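You operate a simulated robot arm through the tools that you are given. There is no shell and no other tool.

You run a simulated robot arm. Do the job below in one go: nothing can be reset, and whatever is moved stays where it is left.

Task
Put things in order on the top of the steel bench. At the end: the white bulb stands where the yellow lamp stood; the green cloth from the top of the steel bench stands where the yellow cloth stood; the yellow lamp from the top of the steel bench stands where the green cloth stood; the yellow cloth stands on top of the grey cover; whatever was shut is shut again. Leave all else as you found it, and nothing knocked over.

Only the result counts: the job must be done as asked and must still hold three seconds after the hand-in. Knocking over, shifting, dropping, spilling or breaking anything else fails it. Lids that push on must go on centred and level and be pressed home; caps that screw on are set level and turned clockwise until they are tight. Flat cloth is picked up by pressing the open fingertips on it (5 to 10 N) and closing them slowly along it; thin cloth reads only 2 to 8 mm in the jaws.

Robot
A 7-joint arm with a two-finger parallel gripper, fixed in place. Base frame: the origin is at the foot of the arm, x ahead of it, y to its left, z up; the work surface is at about z = 0. Units: m, rad, N and s.
With the tool pointing down near the work surface it reaches from about 0.24 to 0.62 m from the base axis. Its first joint turns from -1.152 to 1.152 rad. Payload 2.6 kg.
The tool frame sits at the grasp point between the pads (the TCP): z along the fingers, y along the line on which they close. The tips reach 0.03 m beyond it. Largest opening 0.094 m; finger width 0.028, thickness 0.01; the body of the gripper, 0.05 by 0.096 m, starts 0.055 m behind the TCP.
Orientation is told as [roll, pitch, yaw] about the base's x, y, z axes, in that order, counted from this pose: with the fingers straight down and closing along the base's y, the tool's x points along the base's -x, its y along +y and its z along -z.

Tools
- The arm moves only by the tool servo_tool. Its argument "plan" is a list of rows, each a list of 7 numbers: the shift along the base's x, y, z in m, then the turn, a rotation vector about the base's x, y, z in rad, then the closure, from 0 (fully open) to 1 (shut). In form: [[x, y, z, ax, ay, az, hand], ...]. A call has 1 to 20 rows; each row is the pose to reach, as a shift and turn from the pose commanded when the call began. Rows are played at 5 a second. More than 0.05 m and 0.15 rad between two rows, or a gripper value outside its range, and nothing of the call is played. A pose out of reach is approached as far as the arm can. The call stops where the force on the tool passes 40 N (or 10 N more than at its start, if that is more) or the arm is blocked; 0.2 s more then pass. The fingers move at their own pace (about 0.072 m/s each) and stop on an object; they squeeze with about 23 N. The grip force told is the motor's: it shows also when the fingers shut on nothing. Time passes only in rows, and 0.2 s behind the last, so rows that repeat a pose let the fingers close. The reply holds the time, the measured pose of the TCP, the force on the tool along the base axes, the opening and the grip force, in the units named above and with some noise, with the torque about the TCP (base axes, N m) and any sound that the robot's microphone picked up, and new pictures: "pictures" is both (left out), scene, wrist or none.
- Cameras (640 x 400 px; columns grow to the right, rows downward): "scene" is fixed at [0.041, 0.4321, 0.572]; the picture's right is [-0.74, -0.67, 0.00], its down [-0.34, 0.38, -0.86] and it looks along [0.58, -0.64, -0.51] (base axes); focal length 359 px, centre (320, 200). "wrist" rides on the gripper at [0.076, 0.014, -0.102] in the tool frame; the picture's right is [-0.18, 0.98, 0.00], its down [-0.75, -0.14, -0.64] and it looks along [-0.63, -0.12, 0.77] (tool axes); focal length 243 px, centre (320, 200).
- point_at(camera, pixels): there is no depth. For up to 12 entries [column, row, z] of the newest picture of that camera ("zoom" is the newest enlarged one), the place [x, y] in the base frame at which the ray of that pixel passes the height z, good to about 0.002 m. It takes no simulated time.
- zoom(camera, box): a new picture of the part [left, top, right, bottom] of that camera's present view, enlarged. It takes no simulated time.
- sign_off(): hands the job in; it is judged then, once.

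Open the gripper and draw the arm clear of the work before you hand the job in, unless the task says otherwise.

The tools are called after "Request:" as name(argument=value, ...) on one line, values as JSON. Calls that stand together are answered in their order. servo_tool: Moves the arm, as the interface text tells. Its arguments: {"type":"object","properties":{"plan":{"type":"array","items":{"type":"array","items":{"type":"number"}}},"pictures":{"type":"string","enum":["both","scene","wrist","none"]}},"required":["plan"]} The other tools are called the same way: point_at (camera, pixels) gives the place at which the rays of pixels pass given heights; zoom (camera, box) takes an enlarged picture of a part of a camera's view; sign_off () hands the job in.

At the start:

```text
t: 0.0
eef_pos: [0.3834, 0.0155, 0.3132]
ee_rot: [0.001, 0.0, 0.0]
contact_force: [0.1, 0.5, 1.0]
ft_torque: [0.0, -0.01, -0.03]
finger_gap: 0.0941
finger_force: 0.1
```

scene: 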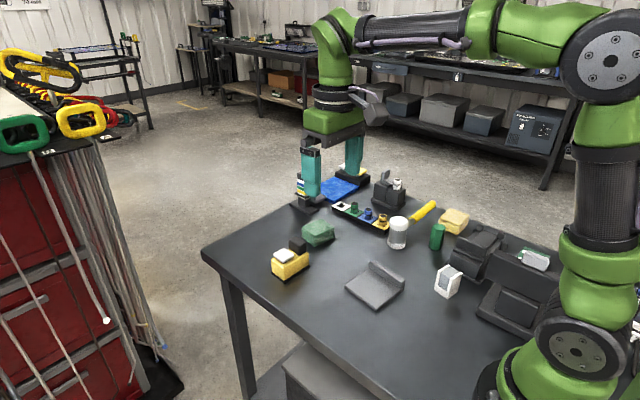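
wrist: 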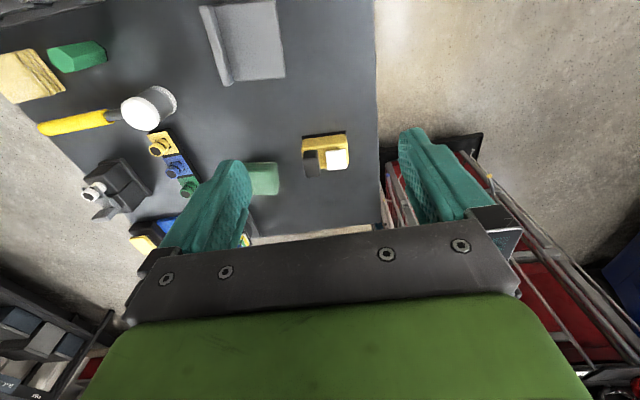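

The scene shows a bench with several items: a yellow lamp-like block at (290,262), a green cloth at (318,232), a yellow cloth at (454,220), a grey plate at (375,285), and others. I zoom in to identify each one.

Request:
zoom(camera="scene", box=[250, 170, 410, 270])

Request:
zoom(camera="scene", box=[400, 180, 580, 340])

Request:
zoom(camera="scene", box=[250, 210, 410, 310])

Request:
zoom(camera="wrist", box=[0, 0, 380, 240])

```text
4.00 times, centred on (330, 220) of scene
```

zoom: 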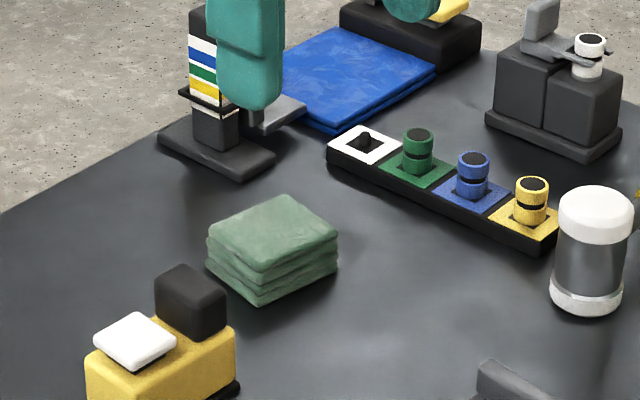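

```text
2.50 times, centred on (490, 260) of scene
```

zoom: 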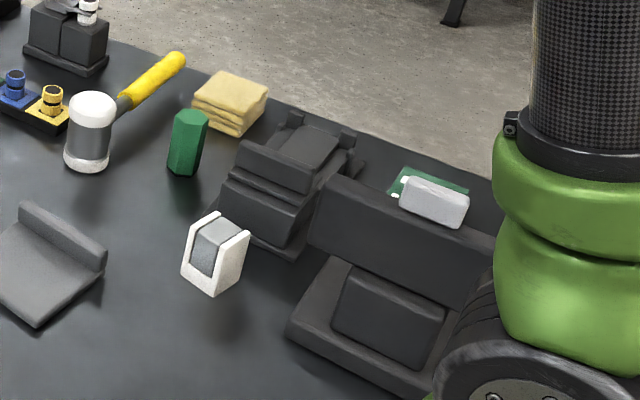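

```text
4.00 times, centred on (330, 260) of scene
```

zoom: 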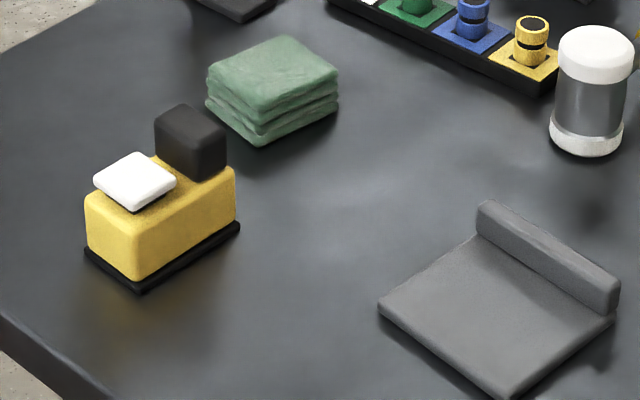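

```text
1.67 times, centred on (190, 120) of wrist
```

zoom: 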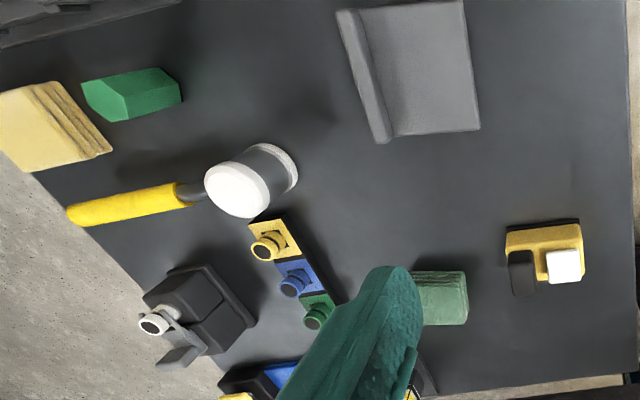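

The yellow block with a white lens and black cube, the row of coloured knobs, and a white knob on the black press could each be the "lamp" or "bulb". I zoom further to work out which names match.

Request:
zoom(camera="scene", box=[325, 165, 415, 245])

Request:
zoom(camera="scene", box=[425, 215, 565, 345])

Request:
zoom(camera="scene", box=[0, 30, 170, 200])

Request:
zoom(camera="scene", box=[280, 120, 400, 220])

Request:
point_at(camera="scene", pixels=[[290, 275, 0.0], [318, 240, 0.0], [454, 228, 0.0], [375, 290, 0.0], [390, 200, 0.0], [341, 210, 0.0], [382, 228, 0.0], [398, 245, 0.0], [437, 245, 0.0], [447, 290, 0.0], [535, 262, 0.05], [480, 250, 0.05]])

```text
5.00 times, centred on (370, 205) of scene
```

zoom: 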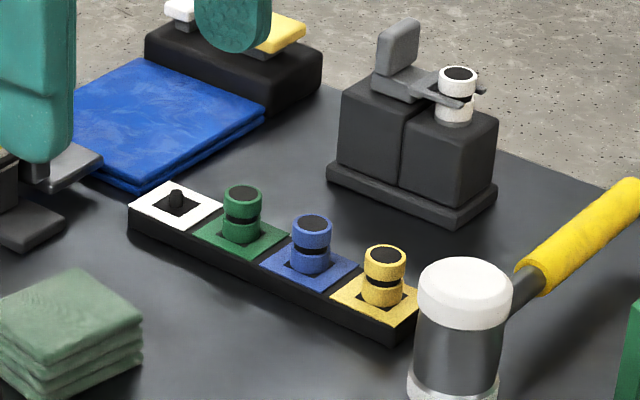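

```text
3.08 times, centred on (495, 280) of scene
```

zoom: 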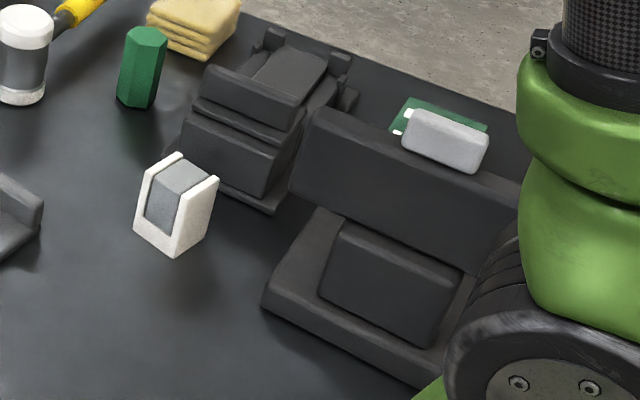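

```text
2.35 times, centred on (85, 115) of scene
```

zoom: 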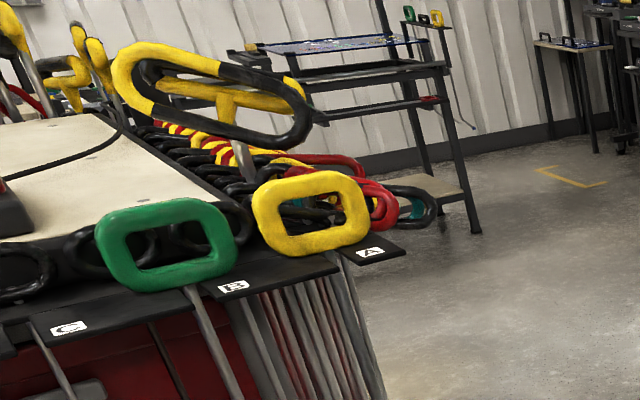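

```text
4.00 times, centred on (340, 170) of scene
```

zoom: 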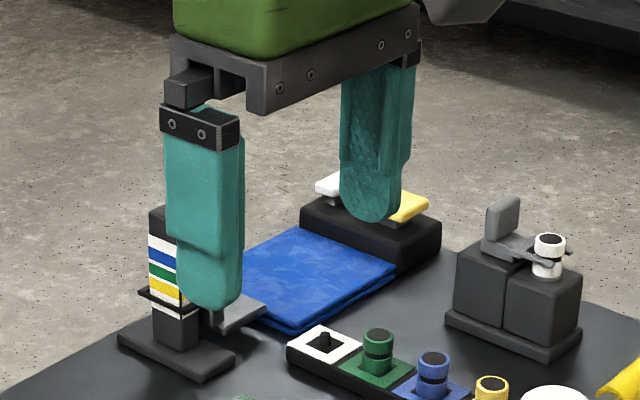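

```text
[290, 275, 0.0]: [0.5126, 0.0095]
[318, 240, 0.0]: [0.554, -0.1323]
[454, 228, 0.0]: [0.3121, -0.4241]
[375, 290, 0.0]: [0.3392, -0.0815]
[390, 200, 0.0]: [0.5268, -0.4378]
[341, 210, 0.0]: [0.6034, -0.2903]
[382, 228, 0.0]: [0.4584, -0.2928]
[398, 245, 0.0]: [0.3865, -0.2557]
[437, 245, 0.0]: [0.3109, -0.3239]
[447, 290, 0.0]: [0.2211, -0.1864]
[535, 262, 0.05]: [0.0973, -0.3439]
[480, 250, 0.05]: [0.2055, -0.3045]
```

The names are still unclear, so I need closer views. I turn the tool about z so the wrist camera looks toward −y, staying high above everything.

Request:
servo_tool(plan=[[-0.01, 0, 0, 0, 0, -0.13, 0], [-0.02, 0, 0, 0, 0, -0.26, 0], [-0.03, 0, 0, 0, 0, -0.39, 0], [-0.04, 0, 0, 0, 0, -0.52, 0], [-0.05, 0, 0, 0, 0, -0.65, 0], [-0.06, 0, 0, 0, 0, -0.78, 0], [-0.07, 0, 0, 0, 0, -0.91, 0], [-0.08, 0, 0, 0, 0, -1.04, 0], [-0.08, 0, 0, 0, 0, -1.17, 0], [-0.08, 0, 0, 0, 0, -1.3, 0], [-0.08, 0, 0, 0, 0, -1.3, 0]])

```text
t: 2.4
eef_pos: [0.3037, 0.0163, 0.315]
ee_rot: [0.0, -0.001, -1.302]
contact_force: [-0.2, -1.1, 0.4]
ft_torque: [0.01, -0.02, -0.02]
finger_gap: 0.0939
finger_force: 0.0
```

scene: 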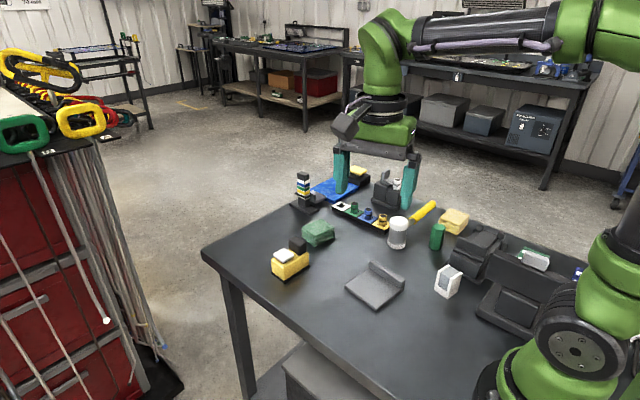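
wrist: 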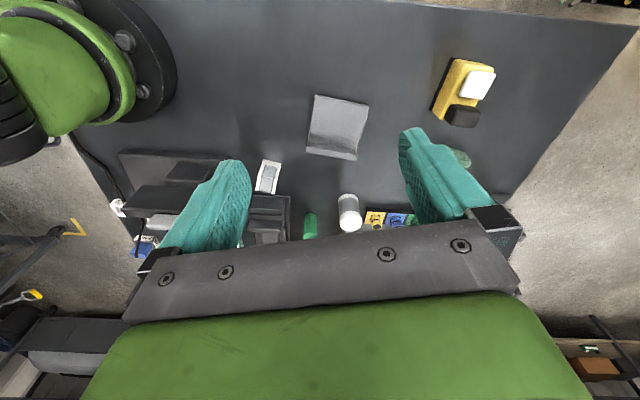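

The wrist view now faces −y, but the gripper body hides the far items. I move toward (0.25,-0.25) at a safe height to see the white item, the black boxes and the yellow cloth.

Request:
servo_tool(plan=[[0, -0.04, 0, 0, 0, 0, 0], [0, -0.08, 0, 0, 0, 0, 0], [-0.01, -0.12, 0, 0, 0, 0, 0], [-0.03, -0.16, 0, 0, 0, 0, 0], [-0.05, -0.2, 0, 0, 0, 0, 0], [-0.05, -0.23, 0, 0, 0, 0, 0], [-0.05, -0.23, 0, 0, 0, 0, 0]])

```text
t: 4.0
eef_pos: [0.2569, -0.2153, 0.312]
ee_rot: [0.001, 0.001, -1.301]
contact_force: [-0.2, 0.2, 0.9]
ft_torque: [-0.04, -0.03, 0.0]
finger_gap: 0.094
finger_force: 0.1
```

scene: 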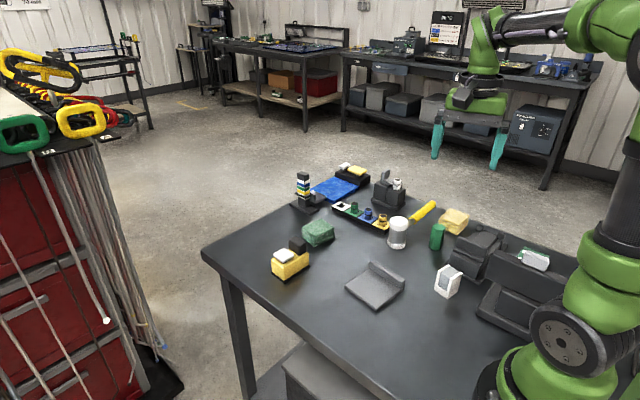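
wrist: 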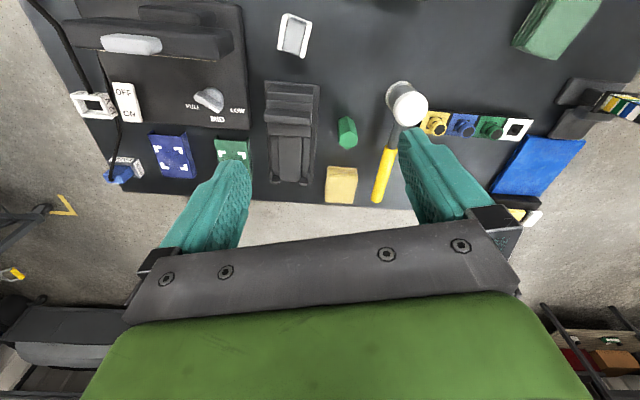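

This view shows a device with an OFF/ON switch and a dial, marked mats, and the socket strip. I zoom in on the parts.

Request:
zoom(camera="wrist", box=[30, 0, 270, 190])

Request:
zoom(camera="wrist", box=[250, 0, 450, 210])

Request:
zoom(camera="wrist", box=[400, 60, 640, 230])

Request:
zoom(camera="scene", box=[280, 150, 440, 250])

```text
2.11 times, centred on (150, 95) of wrist
```

zoom: 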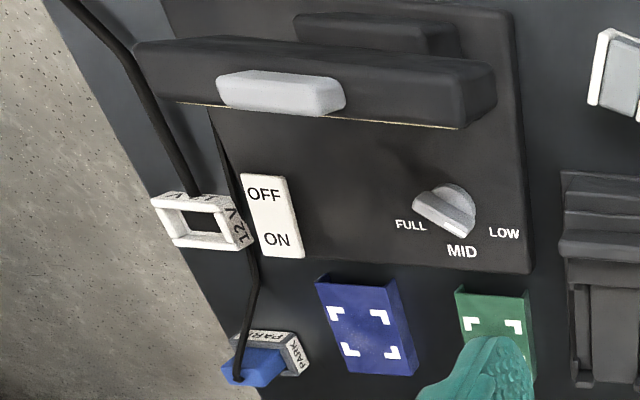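

```text
1.90 times, centred on (350, 105) of wrist
```

zoom: 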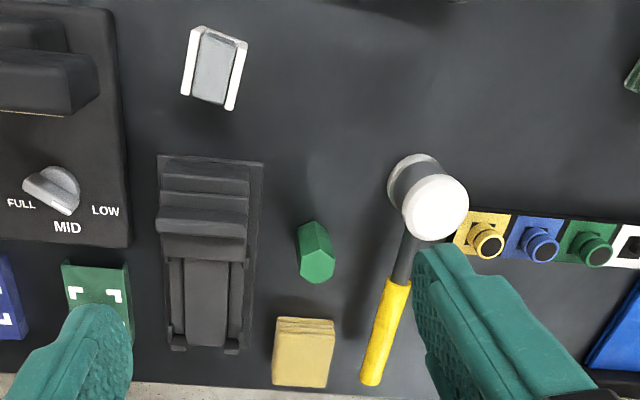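

```text
2.35 times, centred on (520, 145) of wrist
```

zoom: 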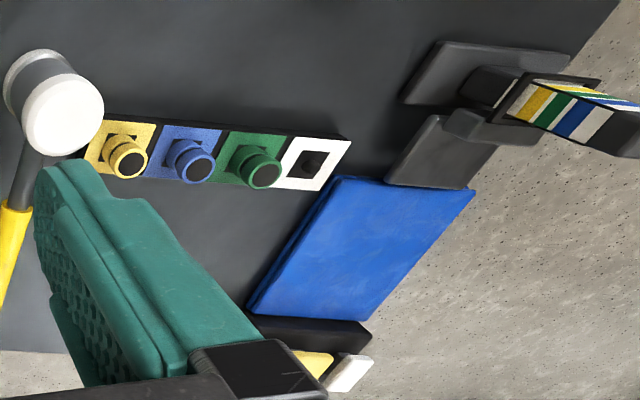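

```text
4.00 times, centred on (360, 200) of scene
```

zoom: 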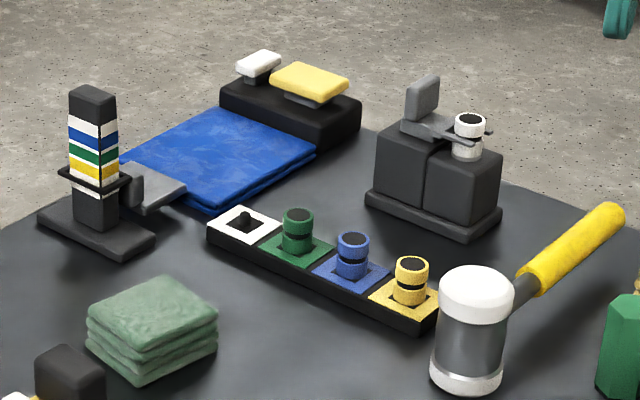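

The device, strip, striped stand and press are now visible. Next I look more closely at the press holding the white knob, and at the strip, by moving to about (0.42,-0.31) at the same height with yaw −0.7.

Request:
servo_tool(plan=[[0.03, -0.01, 0, 0, 0, 0.1, 0], [0.06, -0.03, 0, 0, 0, 0.2, 0], [0.09, -0.05, 0, 0, 0, 0.3, 0], [0.12, -0.07, 0, 0, 0, 0.4, 0], [0.15, -0.09, 0, 0, 0, 0.5, 0], [0.17, -0.1, 0, 0, 0, 0.6, 0], [0.17, -0.1, 0, 0, 0, 0.6, 0]])

```text
t: 5.6
eef_pos: [0.4239, -0.3126, 0.3147]
ee_rot: [0.001, -0.002, -0.698]
contact_force: [-0.4, 0.4, 0.7]
ft_torque: [0.0, -0.01, 0.0]
finger_gap: 0.0939
finger_force: 0.0
```

scene: 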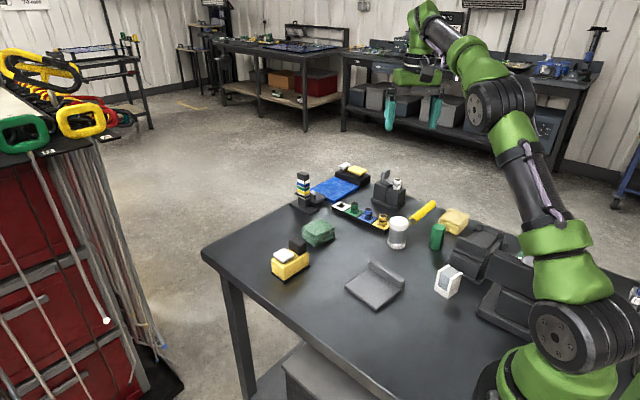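
wrist: 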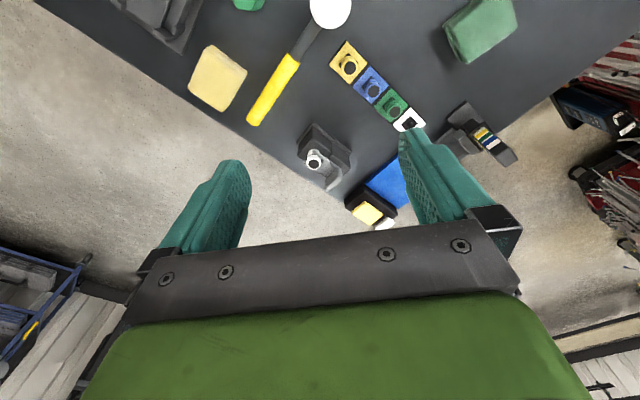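

Request:
zoom(camera="wrist", box=[270, 100, 390, 210])

Request:
zoom(camera="wrist", box=[290, 20, 440, 140])

Request:
zoom(camera="wrist", box=[330, 90, 530, 240])

Request:
point_at(camera="wrist", pixels=[[313, 160, 0.08], [313, 160, 0.06], [348, 66, 0.03], [348, 66, 0.04]])

Request:
point_at(camera="scene", pixels=[[397, 184, 0.08], [397, 184, 0.06], [383, 217, 0.03], [383, 217, 0.04]])

```text
3.64 times, centred on (330, 155) of wrist
```

zoom: 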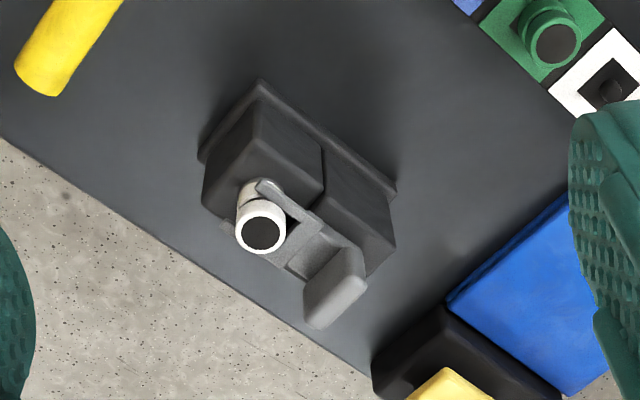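

```text
3.33 times, centred on (365, 80) of wrist
```

zoom: 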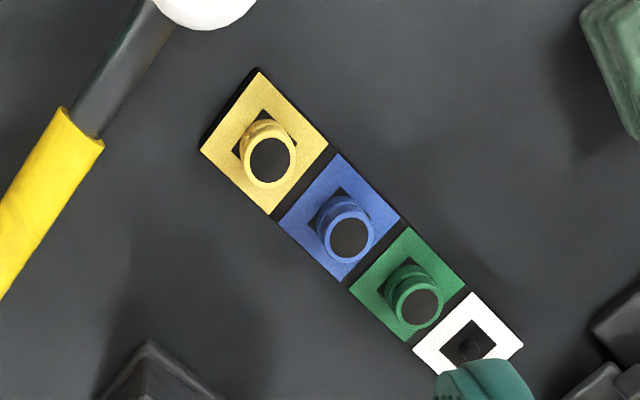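

```text
2.67 times, centred on (430, 165) of wrist
```

zoom: 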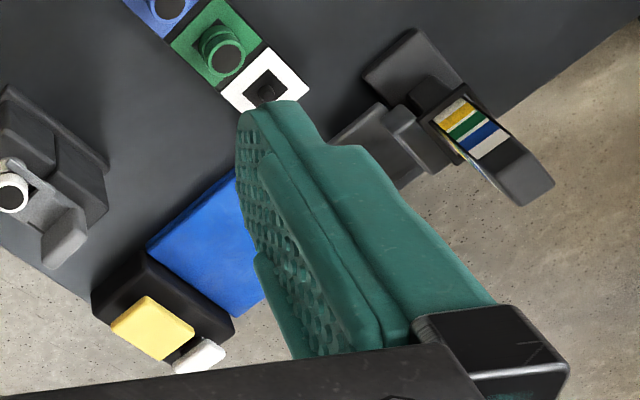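

```text
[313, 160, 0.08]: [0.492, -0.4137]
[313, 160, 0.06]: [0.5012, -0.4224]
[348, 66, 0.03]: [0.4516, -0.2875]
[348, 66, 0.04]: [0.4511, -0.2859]
```

```text
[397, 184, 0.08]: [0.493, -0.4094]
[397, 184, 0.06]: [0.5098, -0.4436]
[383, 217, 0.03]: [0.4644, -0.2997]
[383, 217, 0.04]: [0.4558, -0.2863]
```

The white knob sits at about (0.49,-0.41,0.08) under a forked lever, and the strip's yellow knob at about (0.455,-0.287). I now go look closely at the yellow block, the green cloth and the grey plate.

Request:
servo_tool(plan=[[0.0, 0.045, 0, 0, 0, 0.1, 0], [0.0, 0.09, 0, 0, 0, 0.2, 0], [0.0, 0.135, 0, 0, 0, 0.3, 0], [0.0, 0.18, 0, 0, 0, 0.4, 0], [0.0, 0.225, 0, 0, 0, 0.5, 0], [0.0, 0.26, 0, 0, 0, 0.6, 0], [0.0, 0.28, -0.03, 0, 0, 0.7, 0], [0.0, 0.28, -0.06, 0, 0, 0.7, 0], [0.0, 0.28, -0.06, 0, 0, 0.7, 0]])

```text
t: 7.6
eef_pos: [0.4229, -0.0361, 0.2537]
ee_rot: [-0.001, 0.001, 0.002]
contact_force: [-0.1, 0.3, 0.2]
ft_torque: [0.02, 0.01, 0.01]
finger_gap: 0.0936
finger_force: 0.1
```

scene: 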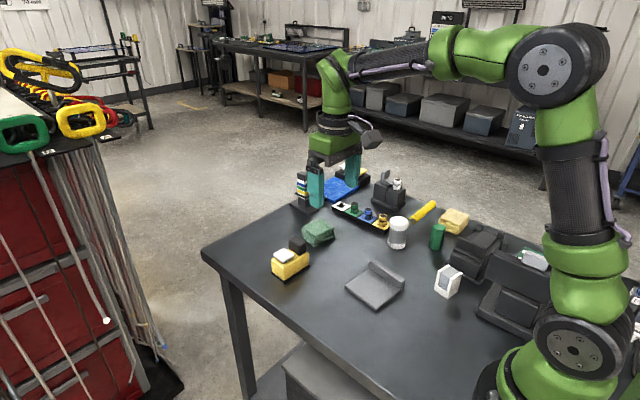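
wrist: 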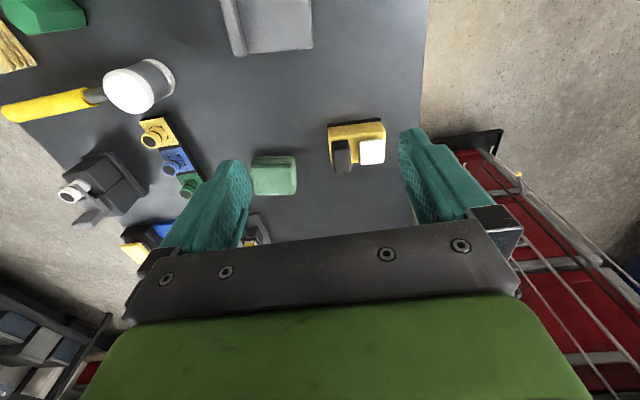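

The yellow block is at (357,145) in the wrist view. I zoom on it and the plate.

Request:
zoom(camera="wrist", box=[310, 100, 420, 190])

Request:
zoom(camera="wrist", box=[200, 0, 340, 80])

Request:
zoom(camera="scene", box=[255, 225, 325, 295])

Request:
zoom(camera="scene", box=[335, 250, 475, 320])

Request:
zoom(camera="scene", box=[415, 200, 485, 270])

```text
4.44 times, centred on (365, 145) of wrist
```

zoom: 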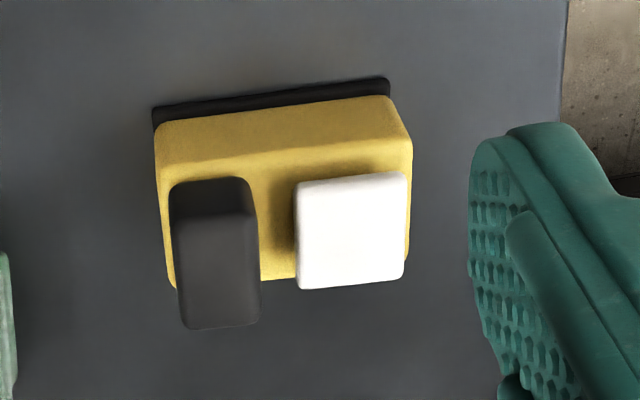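

```text
4.57 times, centred on (270, 40) of wrist
```

zoom: 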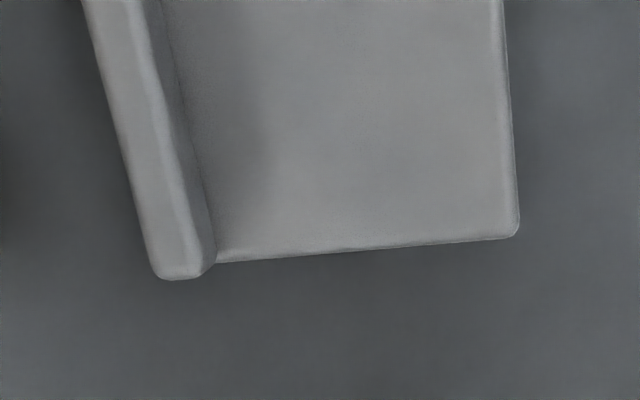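

```text
5.71 times, centred on (290, 260) of scene
```

zoom: 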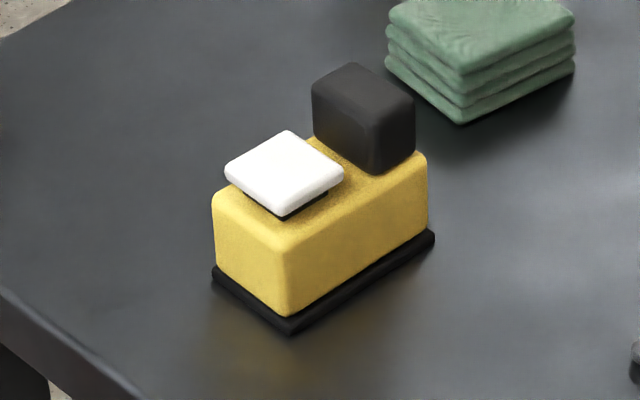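

```text
4.57 times, centred on (405, 285) of scene
```

zoom: 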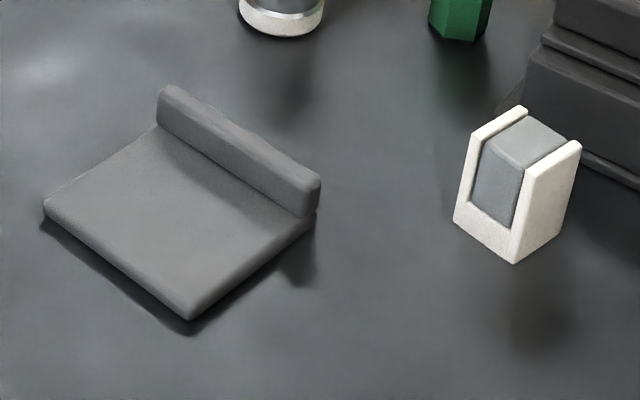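

```text
5.71 times, centred on (450, 235) of scene
```

zoom: 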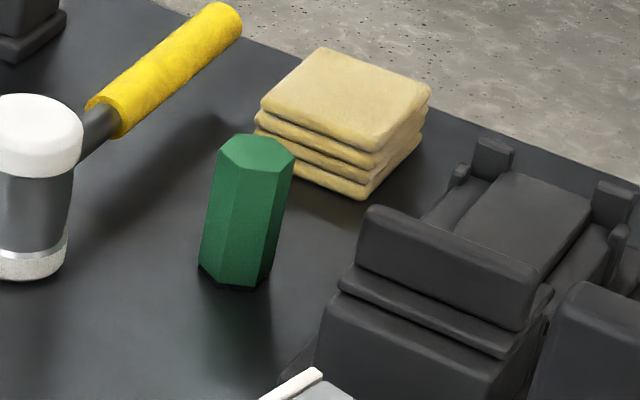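

The yellow block looks like a lamp body with a white lens plate. I now look closer at the white U-shaped item and the black box near (0.22,-0.28) to check whether something is shut there.

Request:
servo_tool(plan=[[-0.03, -0.01, 0, 0, 0, -0.13, 0], [-0.06, -0.02, 0, 0, 0, -0.26, 0], [-0.09, -0.04, 0, 0, 0, -0.39, 0], [-0.12, -0.06, 0, 0, 0, -0.52, 0], [-0.14, -0.08, 0, 0, 0, -0.65, 0], [-0.16, -0.1, 0, 0, 0, -0.78, 0], [-0.17, -0.12, -0.0, 0, 0, -0.91, 0], [-0.18, -0.14, -0.0, 0, 0, -1.04, 0], [-0.18, -0.16, -0.0, 0, 0, -1.17, 0], [-0.18, -0.17, -0.0, 0, 0, -1.3, 0], [-0.18, -0.17, -0.0, 0, 0, -1.43, 0], [-0.18, -0.17, -0.0, 0, 0, -1.43, 0]])

```text
t: 10.2
eef_pos: [0.2427, -0.2032, 0.2535]
ee_rot: [-0.001, 0.0, -1.432]
contact_force: [0.3, 0.0, 0.1]
ft_torque: [-0.01, 0.01, -0.02]
finger_gap: 0.094
finger_force: 0.1
```

scene: 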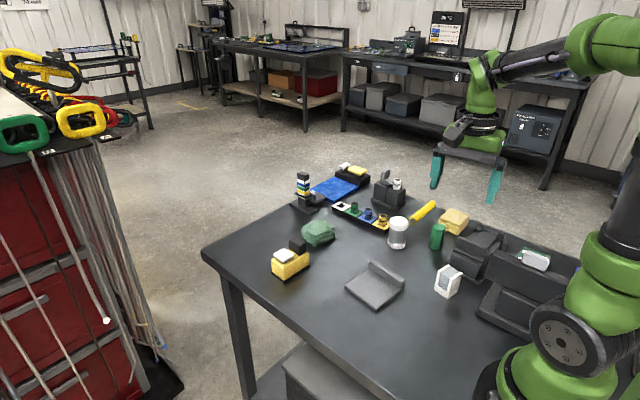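
wrist: 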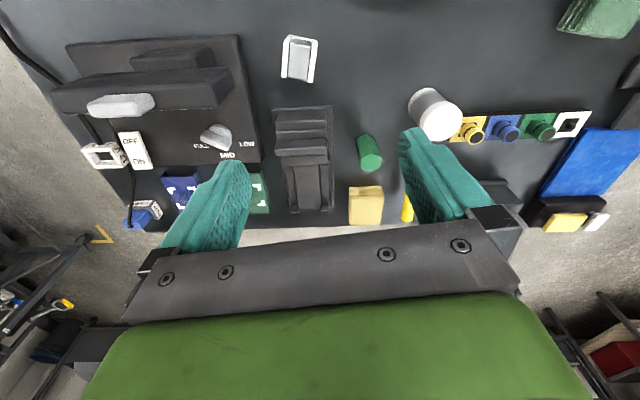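

Request:
zoom(camera="wrist", box=[255, 90, 355, 220])

Request:
zoom(camera="wrist", box=[265, 20, 335, 100])

Request:
zoom(camera="wrist", box=[50, 20, 260, 170])

Request:
point_at(camera="wrist", pixels=[[302, 60, 0.03], [272, 110, 0.0], [332, 108, 0.0], [288, 214, 0.0], [334, 210, 0.0], [366, 205, 0.03], [370, 165, 0.04], [438, 110, 0.08], [240, 40, 0.0], [258, 160, 0.0], [120, 105, 0.07]])

```text
3.08 times, centred on (305, 155) of wrist
```

zoom: 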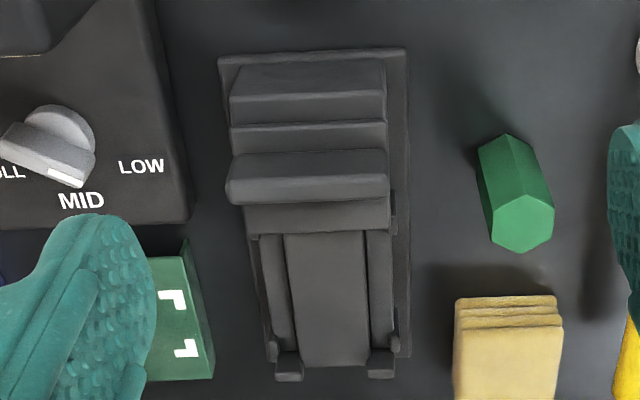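

```text
5.00 times, centred on (300, 60) of wrist
```

zoom: 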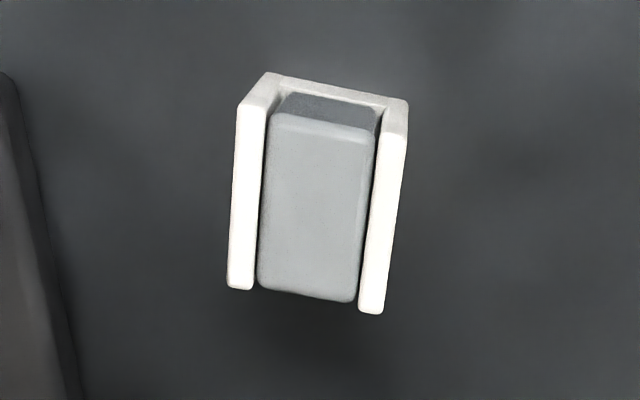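

```text
2.67 times, centred on (155, 95) of wrist
```

zoom: 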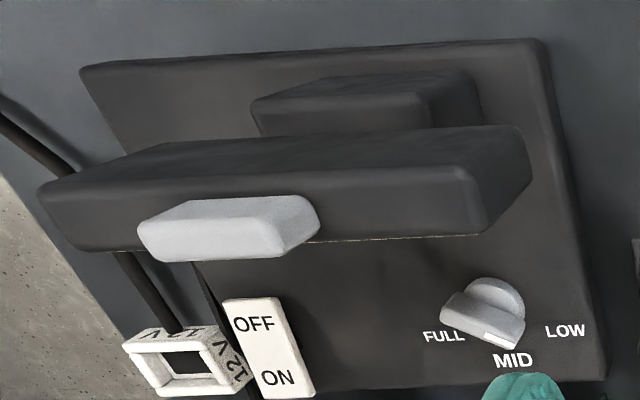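

```text
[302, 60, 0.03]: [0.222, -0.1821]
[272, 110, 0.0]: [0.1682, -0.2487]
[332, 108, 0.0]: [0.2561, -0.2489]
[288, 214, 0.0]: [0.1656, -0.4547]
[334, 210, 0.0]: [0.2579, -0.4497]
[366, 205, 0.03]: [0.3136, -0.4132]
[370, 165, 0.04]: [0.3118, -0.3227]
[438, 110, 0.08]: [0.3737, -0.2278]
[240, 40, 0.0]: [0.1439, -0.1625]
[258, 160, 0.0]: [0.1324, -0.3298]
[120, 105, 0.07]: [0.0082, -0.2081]
```

The black box is at x 0.17–0.26, y −0.25…−0.45. Enlarged views are crisp, so I zoom hard on the grey plate's edges, the black box and the press from the scene camera.

Request:
zoom(camera="scene", box=[340, 255, 410, 315])

Request:
zoom(camera="scene", box=[445, 215, 525, 285])

Request:
zoom(camera="scene", box=[425, 255, 475, 305])

Request:
zoom(camera="scene", box=[250, 310, 370, 400])

Request:
zoom(camera="scene", box=[365, 165, 415, 210])

```text
6.67 times, centred on (375, 285) of scene
```

zoom: 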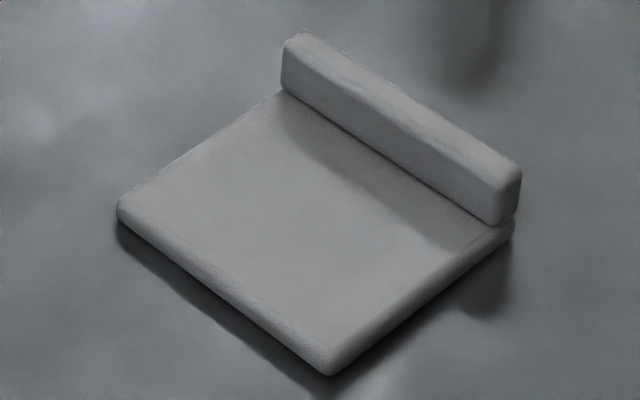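

```text
5.71 times, centred on (485, 250) of scene
```

zoom: 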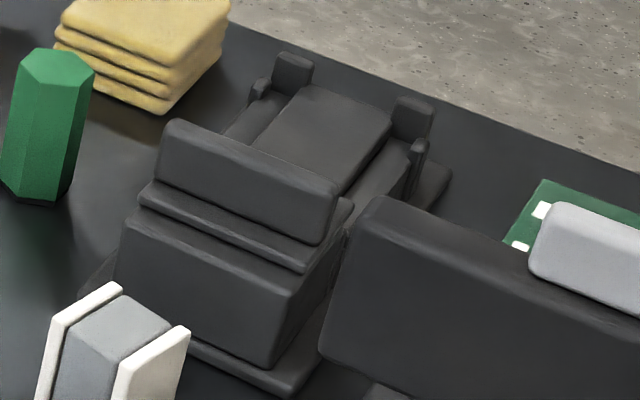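

```text
8.00 times, centred on (450, 280) of scene
```

zoom: 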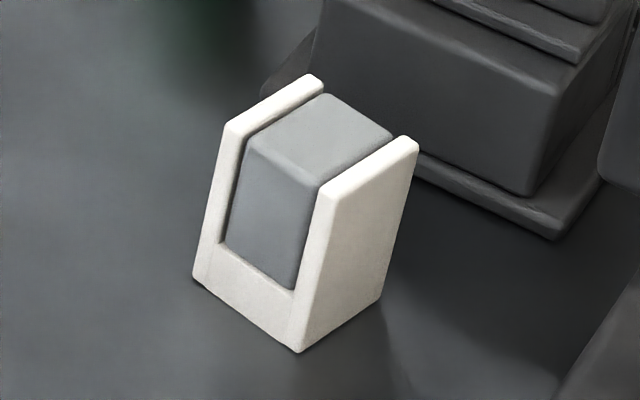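

```text
4.44 times, centred on (310, 355) of scene
```

zoom: 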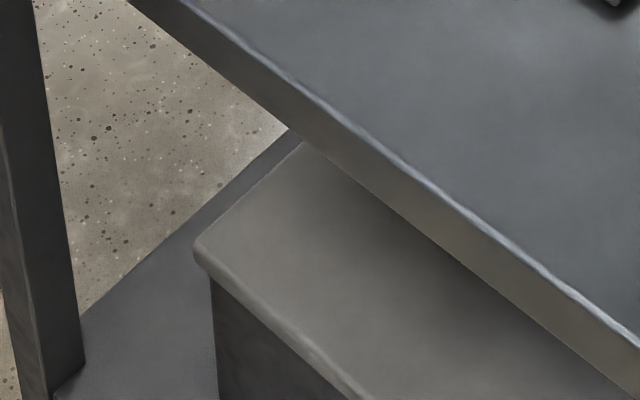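

```text
8.89 times, centred on (390, 188) of scene
```

zoom: 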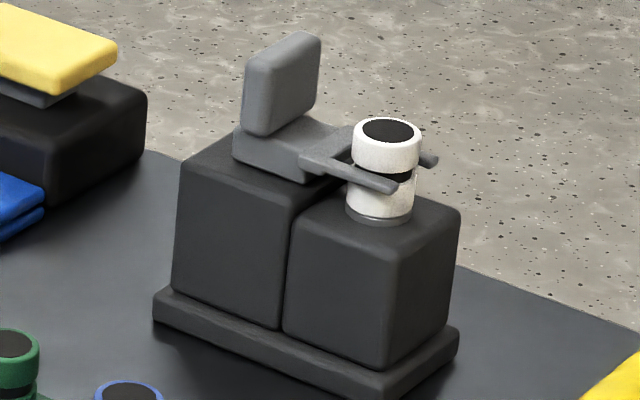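

The grey plate has a ridge that could serve as a handle, and no bulb is visible, so something may be hidden beneath or inside a shut item. I measure the plate, the ridge and other parts.

Request:
point_at(camera="scene", pixels=[[344.6, 286.8, 0.01], [376.8, 309.5, 0.01], [404, 286, 0.01], [369.3, 268.8, 0.01], [371.6, 260, 0.03], [405, 280.5, 0.03], [371.6, 260, 0.04], [405, 280.5, 0.04]])

Request:
servo_tool(plan=[[0.02, 0.04, 0.0, 0, 0, 0.1, 0], [0.04, 0.08, 0.0, 0, 0, 0.1, 0], [0.06, 0.12, 0.0, 0, 0, 0.1, 0], [0.08, 0.15, 0.0, 0, 0, 0.1, 0], [0.08, 0.18, 0, 0, 0, 0.1, 0], [0.08, 0.18, 0, 0, 0, 0.1, 0]])

```text
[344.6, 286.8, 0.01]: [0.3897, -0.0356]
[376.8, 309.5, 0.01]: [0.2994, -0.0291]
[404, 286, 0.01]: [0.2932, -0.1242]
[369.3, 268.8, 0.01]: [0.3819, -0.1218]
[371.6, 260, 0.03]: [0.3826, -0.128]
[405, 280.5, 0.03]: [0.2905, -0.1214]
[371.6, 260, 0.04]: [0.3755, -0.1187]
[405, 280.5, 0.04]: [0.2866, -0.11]
```

```text
t: 11.6
eef_pos: [0.3273, -0.0265, 0.2512]
ee_rot: [0.0, 0.0, -1.329]
contact_force: [-0.9, 0.3, 0.6]
ft_torque: [0.01, 0.0, -0.01]
finger_gap: 0.094
finger_force: 0.0
```

scene: 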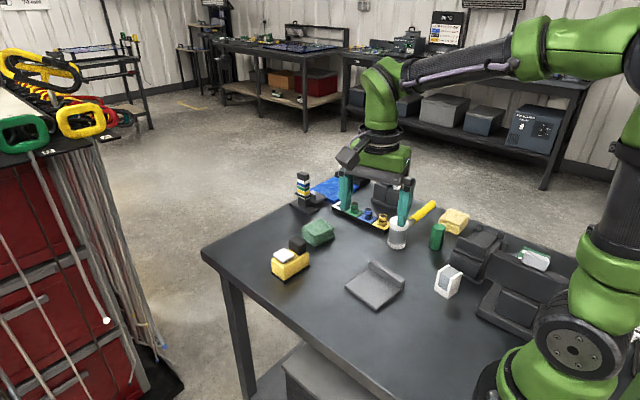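
wrist: 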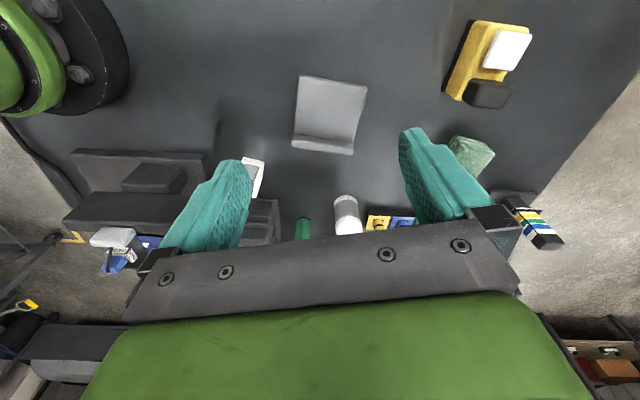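

The plate spans x 0.295–0.39, y −0.03…−0.125 with its ridge along y≈−0.12. I zoom the wrist view of it to look for a rim or seam.

Request:
zoom(camera="wrist", box=[275, 55, 385, 175])

Request:
zoom(camera="wrist", box=[430, 0, 550, 120])

```text
3.33 times, centred on (330, 115) of wrist
```

zoom: 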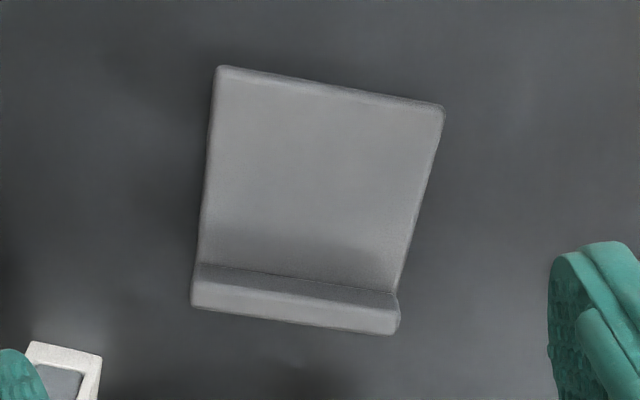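

```text
3.33 times, centred on (490, 60) of wrist
```

zoom: 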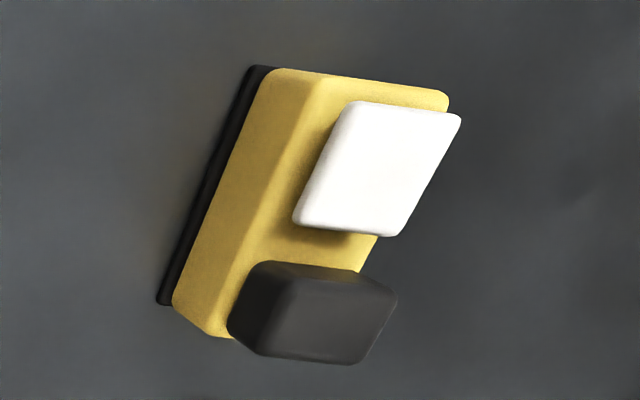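

No seam shows from above. The ridge looks like a grip, so I will grip it and raise the plate very slightly to see whether it covers something; first I position above it with the fingers closing across the ridge.

Request:
servo_tool(plan=[[0.0, -0.01, 0.0, 0, 0, 0.14, 0], [0.0, -0.02, 0.0, 0, 0, 0.28, 0], [0.0, -0.03, 0.0, 0, 0, 0.42, 0], [0.0, -0.04, 0.0, 0, 0, 0.56, 0], [0.005, -0.05, 0.0, 0, 0, 0.7, 0], [0.01, -0.06, 0.0, 0, 0, 0.84, 0], [0.011, -0.07, 0.0, 0, 0, 0.98, 0.3], [0.011, -0.08, -0.02, 0, 0, 1.12, 0.4], [0.011, -0.0945, -0.05, 0, 0, 1.26, 0.5], [0.011, -0.0945, -0.09, 0, 0, 1.26, 0.5], [0.011, -0.0945, -0.13, 0, 0, 1.26, 0.5], [0.011, -0.0945, -0.15, 0, 0, 1.26, 0.5], [0.011, -0.0945, -0.15, 0, 0, 1.26, 0.5]])

```text
t: 14.4
eef_pos: [0.3343, -0.1197, 0.1056]
ee_rot: [0.001, -0.001, -0.07]
contact_force: [-0.4, -1.0, 0.1]
ft_torque: [-0.02, -0.03, 0.0]
finger_gap: 0.0471
finger_force: 0.0
```

scene: 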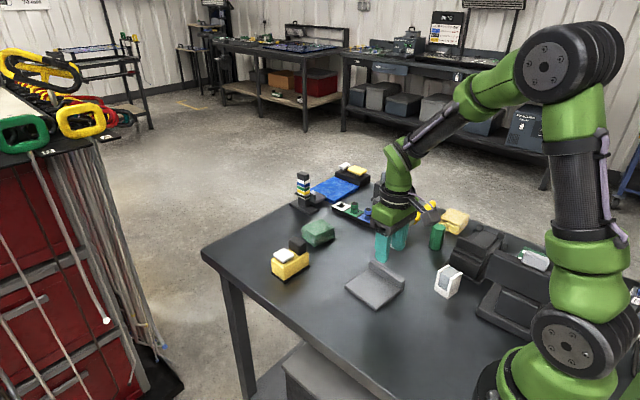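
wrist: 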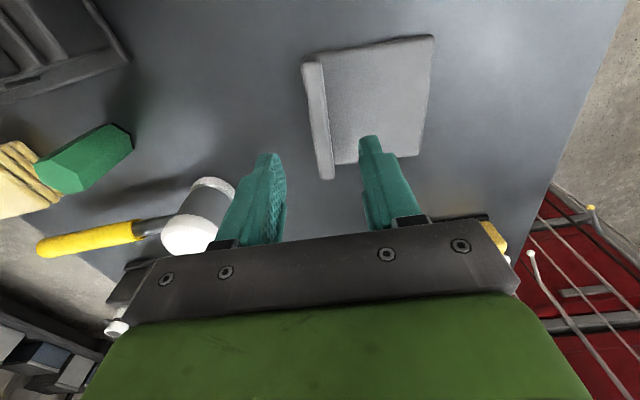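

The fingertips straddle the ridge (ridge at columns 308–335, tips at 268 and 370). I descend so the tips are about 18 mm above the bench and look before closing.

Request:
servo_tool(plan=[[0, 0, -0.03, 0, 0, 0, 0.5], [0, 0, -0.045, 0, 0, 0, 0.5], [0, 0, -0.057, 0, 0, 0, 0.5], [0, 0, -0.057, 0, 0, 0, 0.5]])

Request:
zoom(camera="scene", box=[335, 215, 435, 315])

```text
t: 15.4
eef_pos: [0.3351, -0.1193, 0.0484]
ee_rot: [0.0, -0.001, -0.069]
contact_force: [0.1, 0.1, 0.0]
ft_torque: [0.01, -0.01, -0.04]
finger_gap: 0.047
finger_force: 0.1
```

scene: 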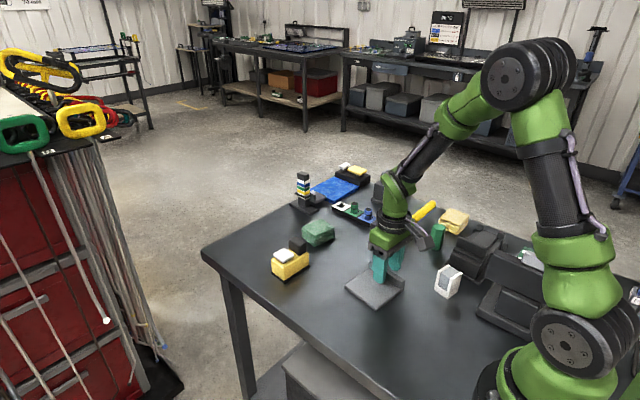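
wrist: 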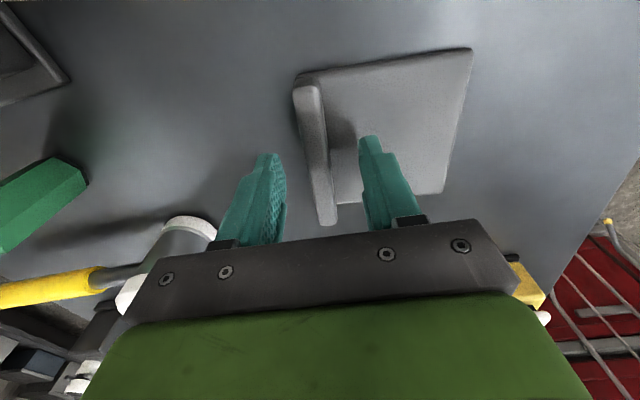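

```text
4.00 times, centred on (385, 265) of scene
```

zoom: 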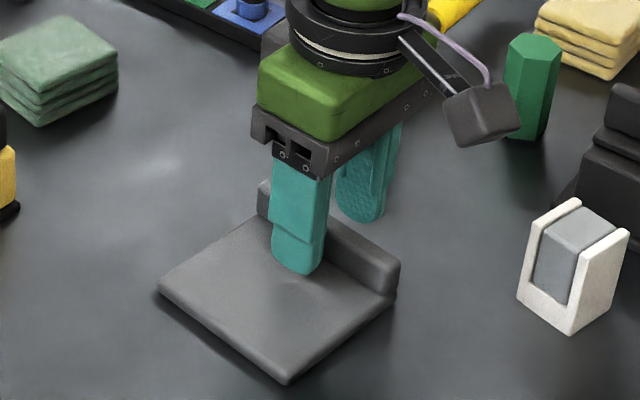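

The fingers straddle the ridge cleanly. I close on it and lift just 1 cm to see how it responds.

Request:
servo_tool(plan=[[0, 0, 0, 0, 0, 0, 0.7], [0, 0, 0, 0, 0, 0, 0.85], [0, 0, 0, 0, 0, 0, 1], [0, 0, 0, 0, 0, 0, 1], [0, 0, 0.003, 0, 0, 0, 1], [0, 0, 0.006, 0, 0, 0, 1], [0, 0, 0.01, 0, 0, 0, 1], [0, 0, 0.01, 0, 0, 0, 1]])

Request:
zoom(camera="scene", box=[335, 215, 435, 315])

```text
t: 17.2
eef_pos: [0.334, -0.1184, 0.058]
ee_rot: [-0.002, -0.001, -0.071]
contact_force: [-0.1, 0.2, -1.0]
ft_torque: [0.0, 0.03, -0.05]
finger_gap: 0.0135
finger_force: 23.6
```

scene: 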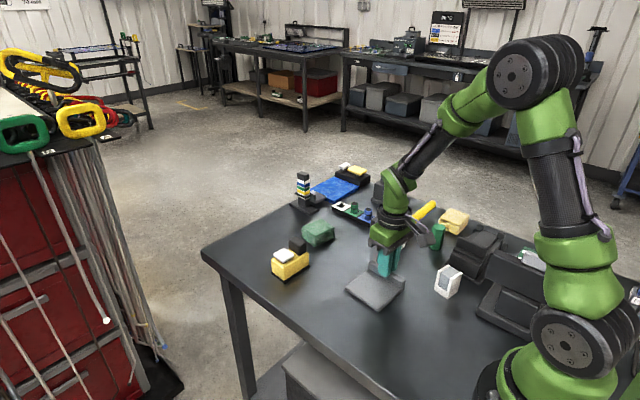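
wrist: 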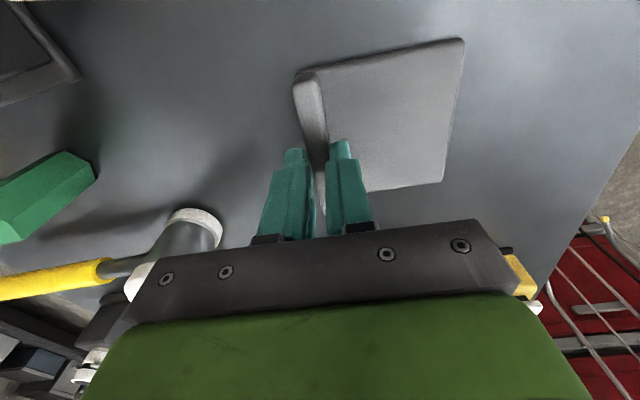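

```text
4.00 times, centred on (385, 265) of scene
```

zoom: 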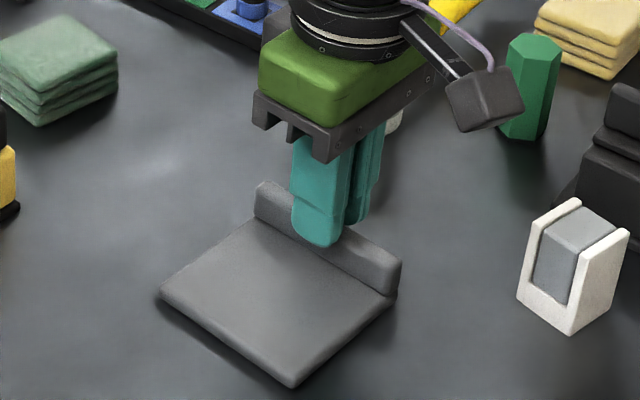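

The grip reads 13.5 mm on the ridge, but it is unclear whether the plate rose. I zoom closer to check.

Request:
zoom(camera="scene", box=[340, 255, 410, 315])

Request:
zoom(camera="wrist", box=[260, 20, 480, 220])

```text
6.67 times, centred on (375, 285) of scene
```

zoom: 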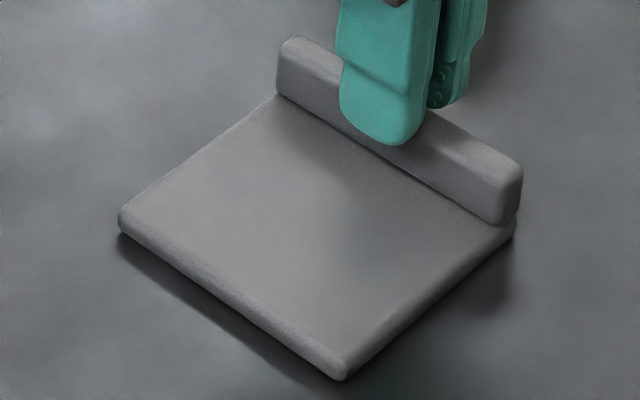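

```text
2.00 times, centred on (370, 120) of wrist
```

zoom: 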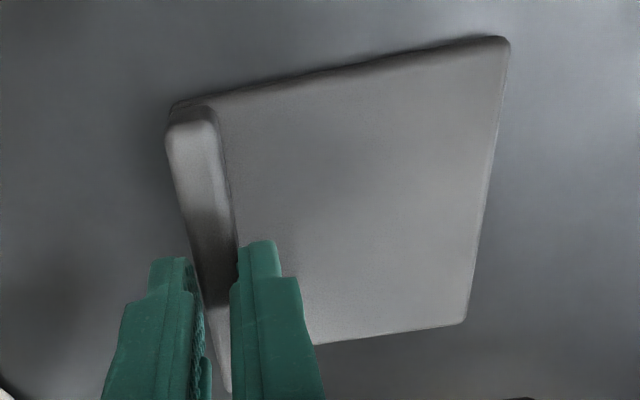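

The plate did not rise; it only settled 2–3 mm and the fingers slid up the ridge. I lower again for a deeper grip and lift slightly to read the force.

Request:
servo_tool(plan=[[0, 0, 0, 0, 0, 0, 0.7], [0, 0, -0.006, 0, 0, 0, 0.7], [0, 0, -0.012, 0, 0, 0, 0.7], [0, 0, -0.015, 0, 0, 0, 0.7], [0, 0, -0.015, 0, 0, 0, 0.7]], pictures="none")

Request:
servo_tool(plan=[[0, 0, 0, 0, 0, 0, 1], [0, 0, 0, 0, 0, 0, 1], [0, 0, 0, 0, 0, 0, 1], [0, 0, 0.002, 0, 0, 0, 1]], pictures="scene")

Request:
zoom(camera="scene", box=[340, 255, 410, 315])

```text
t: 18.4
eef_pos: [0.3341, -0.1192, 0.0414]
ee_rot: [0.001, 0.0, -0.069]
contact_force: [0.5, 0.3, 0.2]
ft_torque: [-0.04, -0.01, 0.02]
finger_gap: 0.0282
finger_force: 0.1
```

```text
t: 19.4
eef_pos: [0.3337, -0.1193, 0.0435]
ee_rot: [0.0, 0.001, -0.07]
contact_force: [0.4, 0.4, -1.6]
ft_torque: [-0.04, 0.0, 0.02]
finger_gap: 0.0135
finger_force: 23.3
```

scene: 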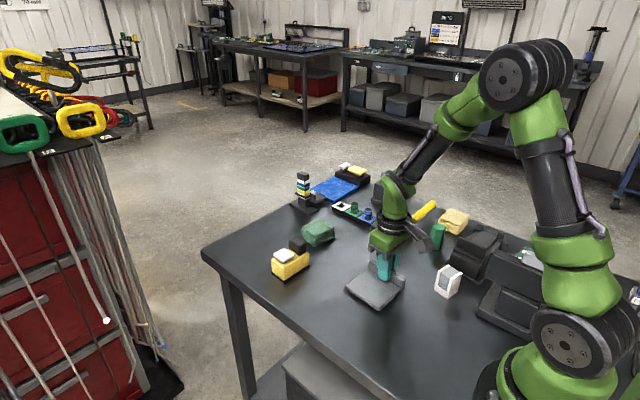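

```text
6.67 times, centred on (375, 285) of scene
```

zoom: 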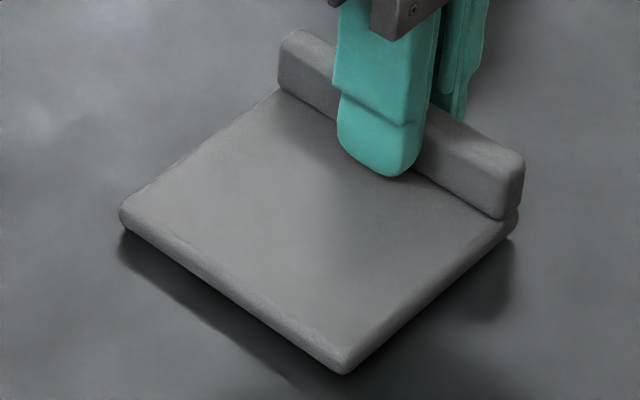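

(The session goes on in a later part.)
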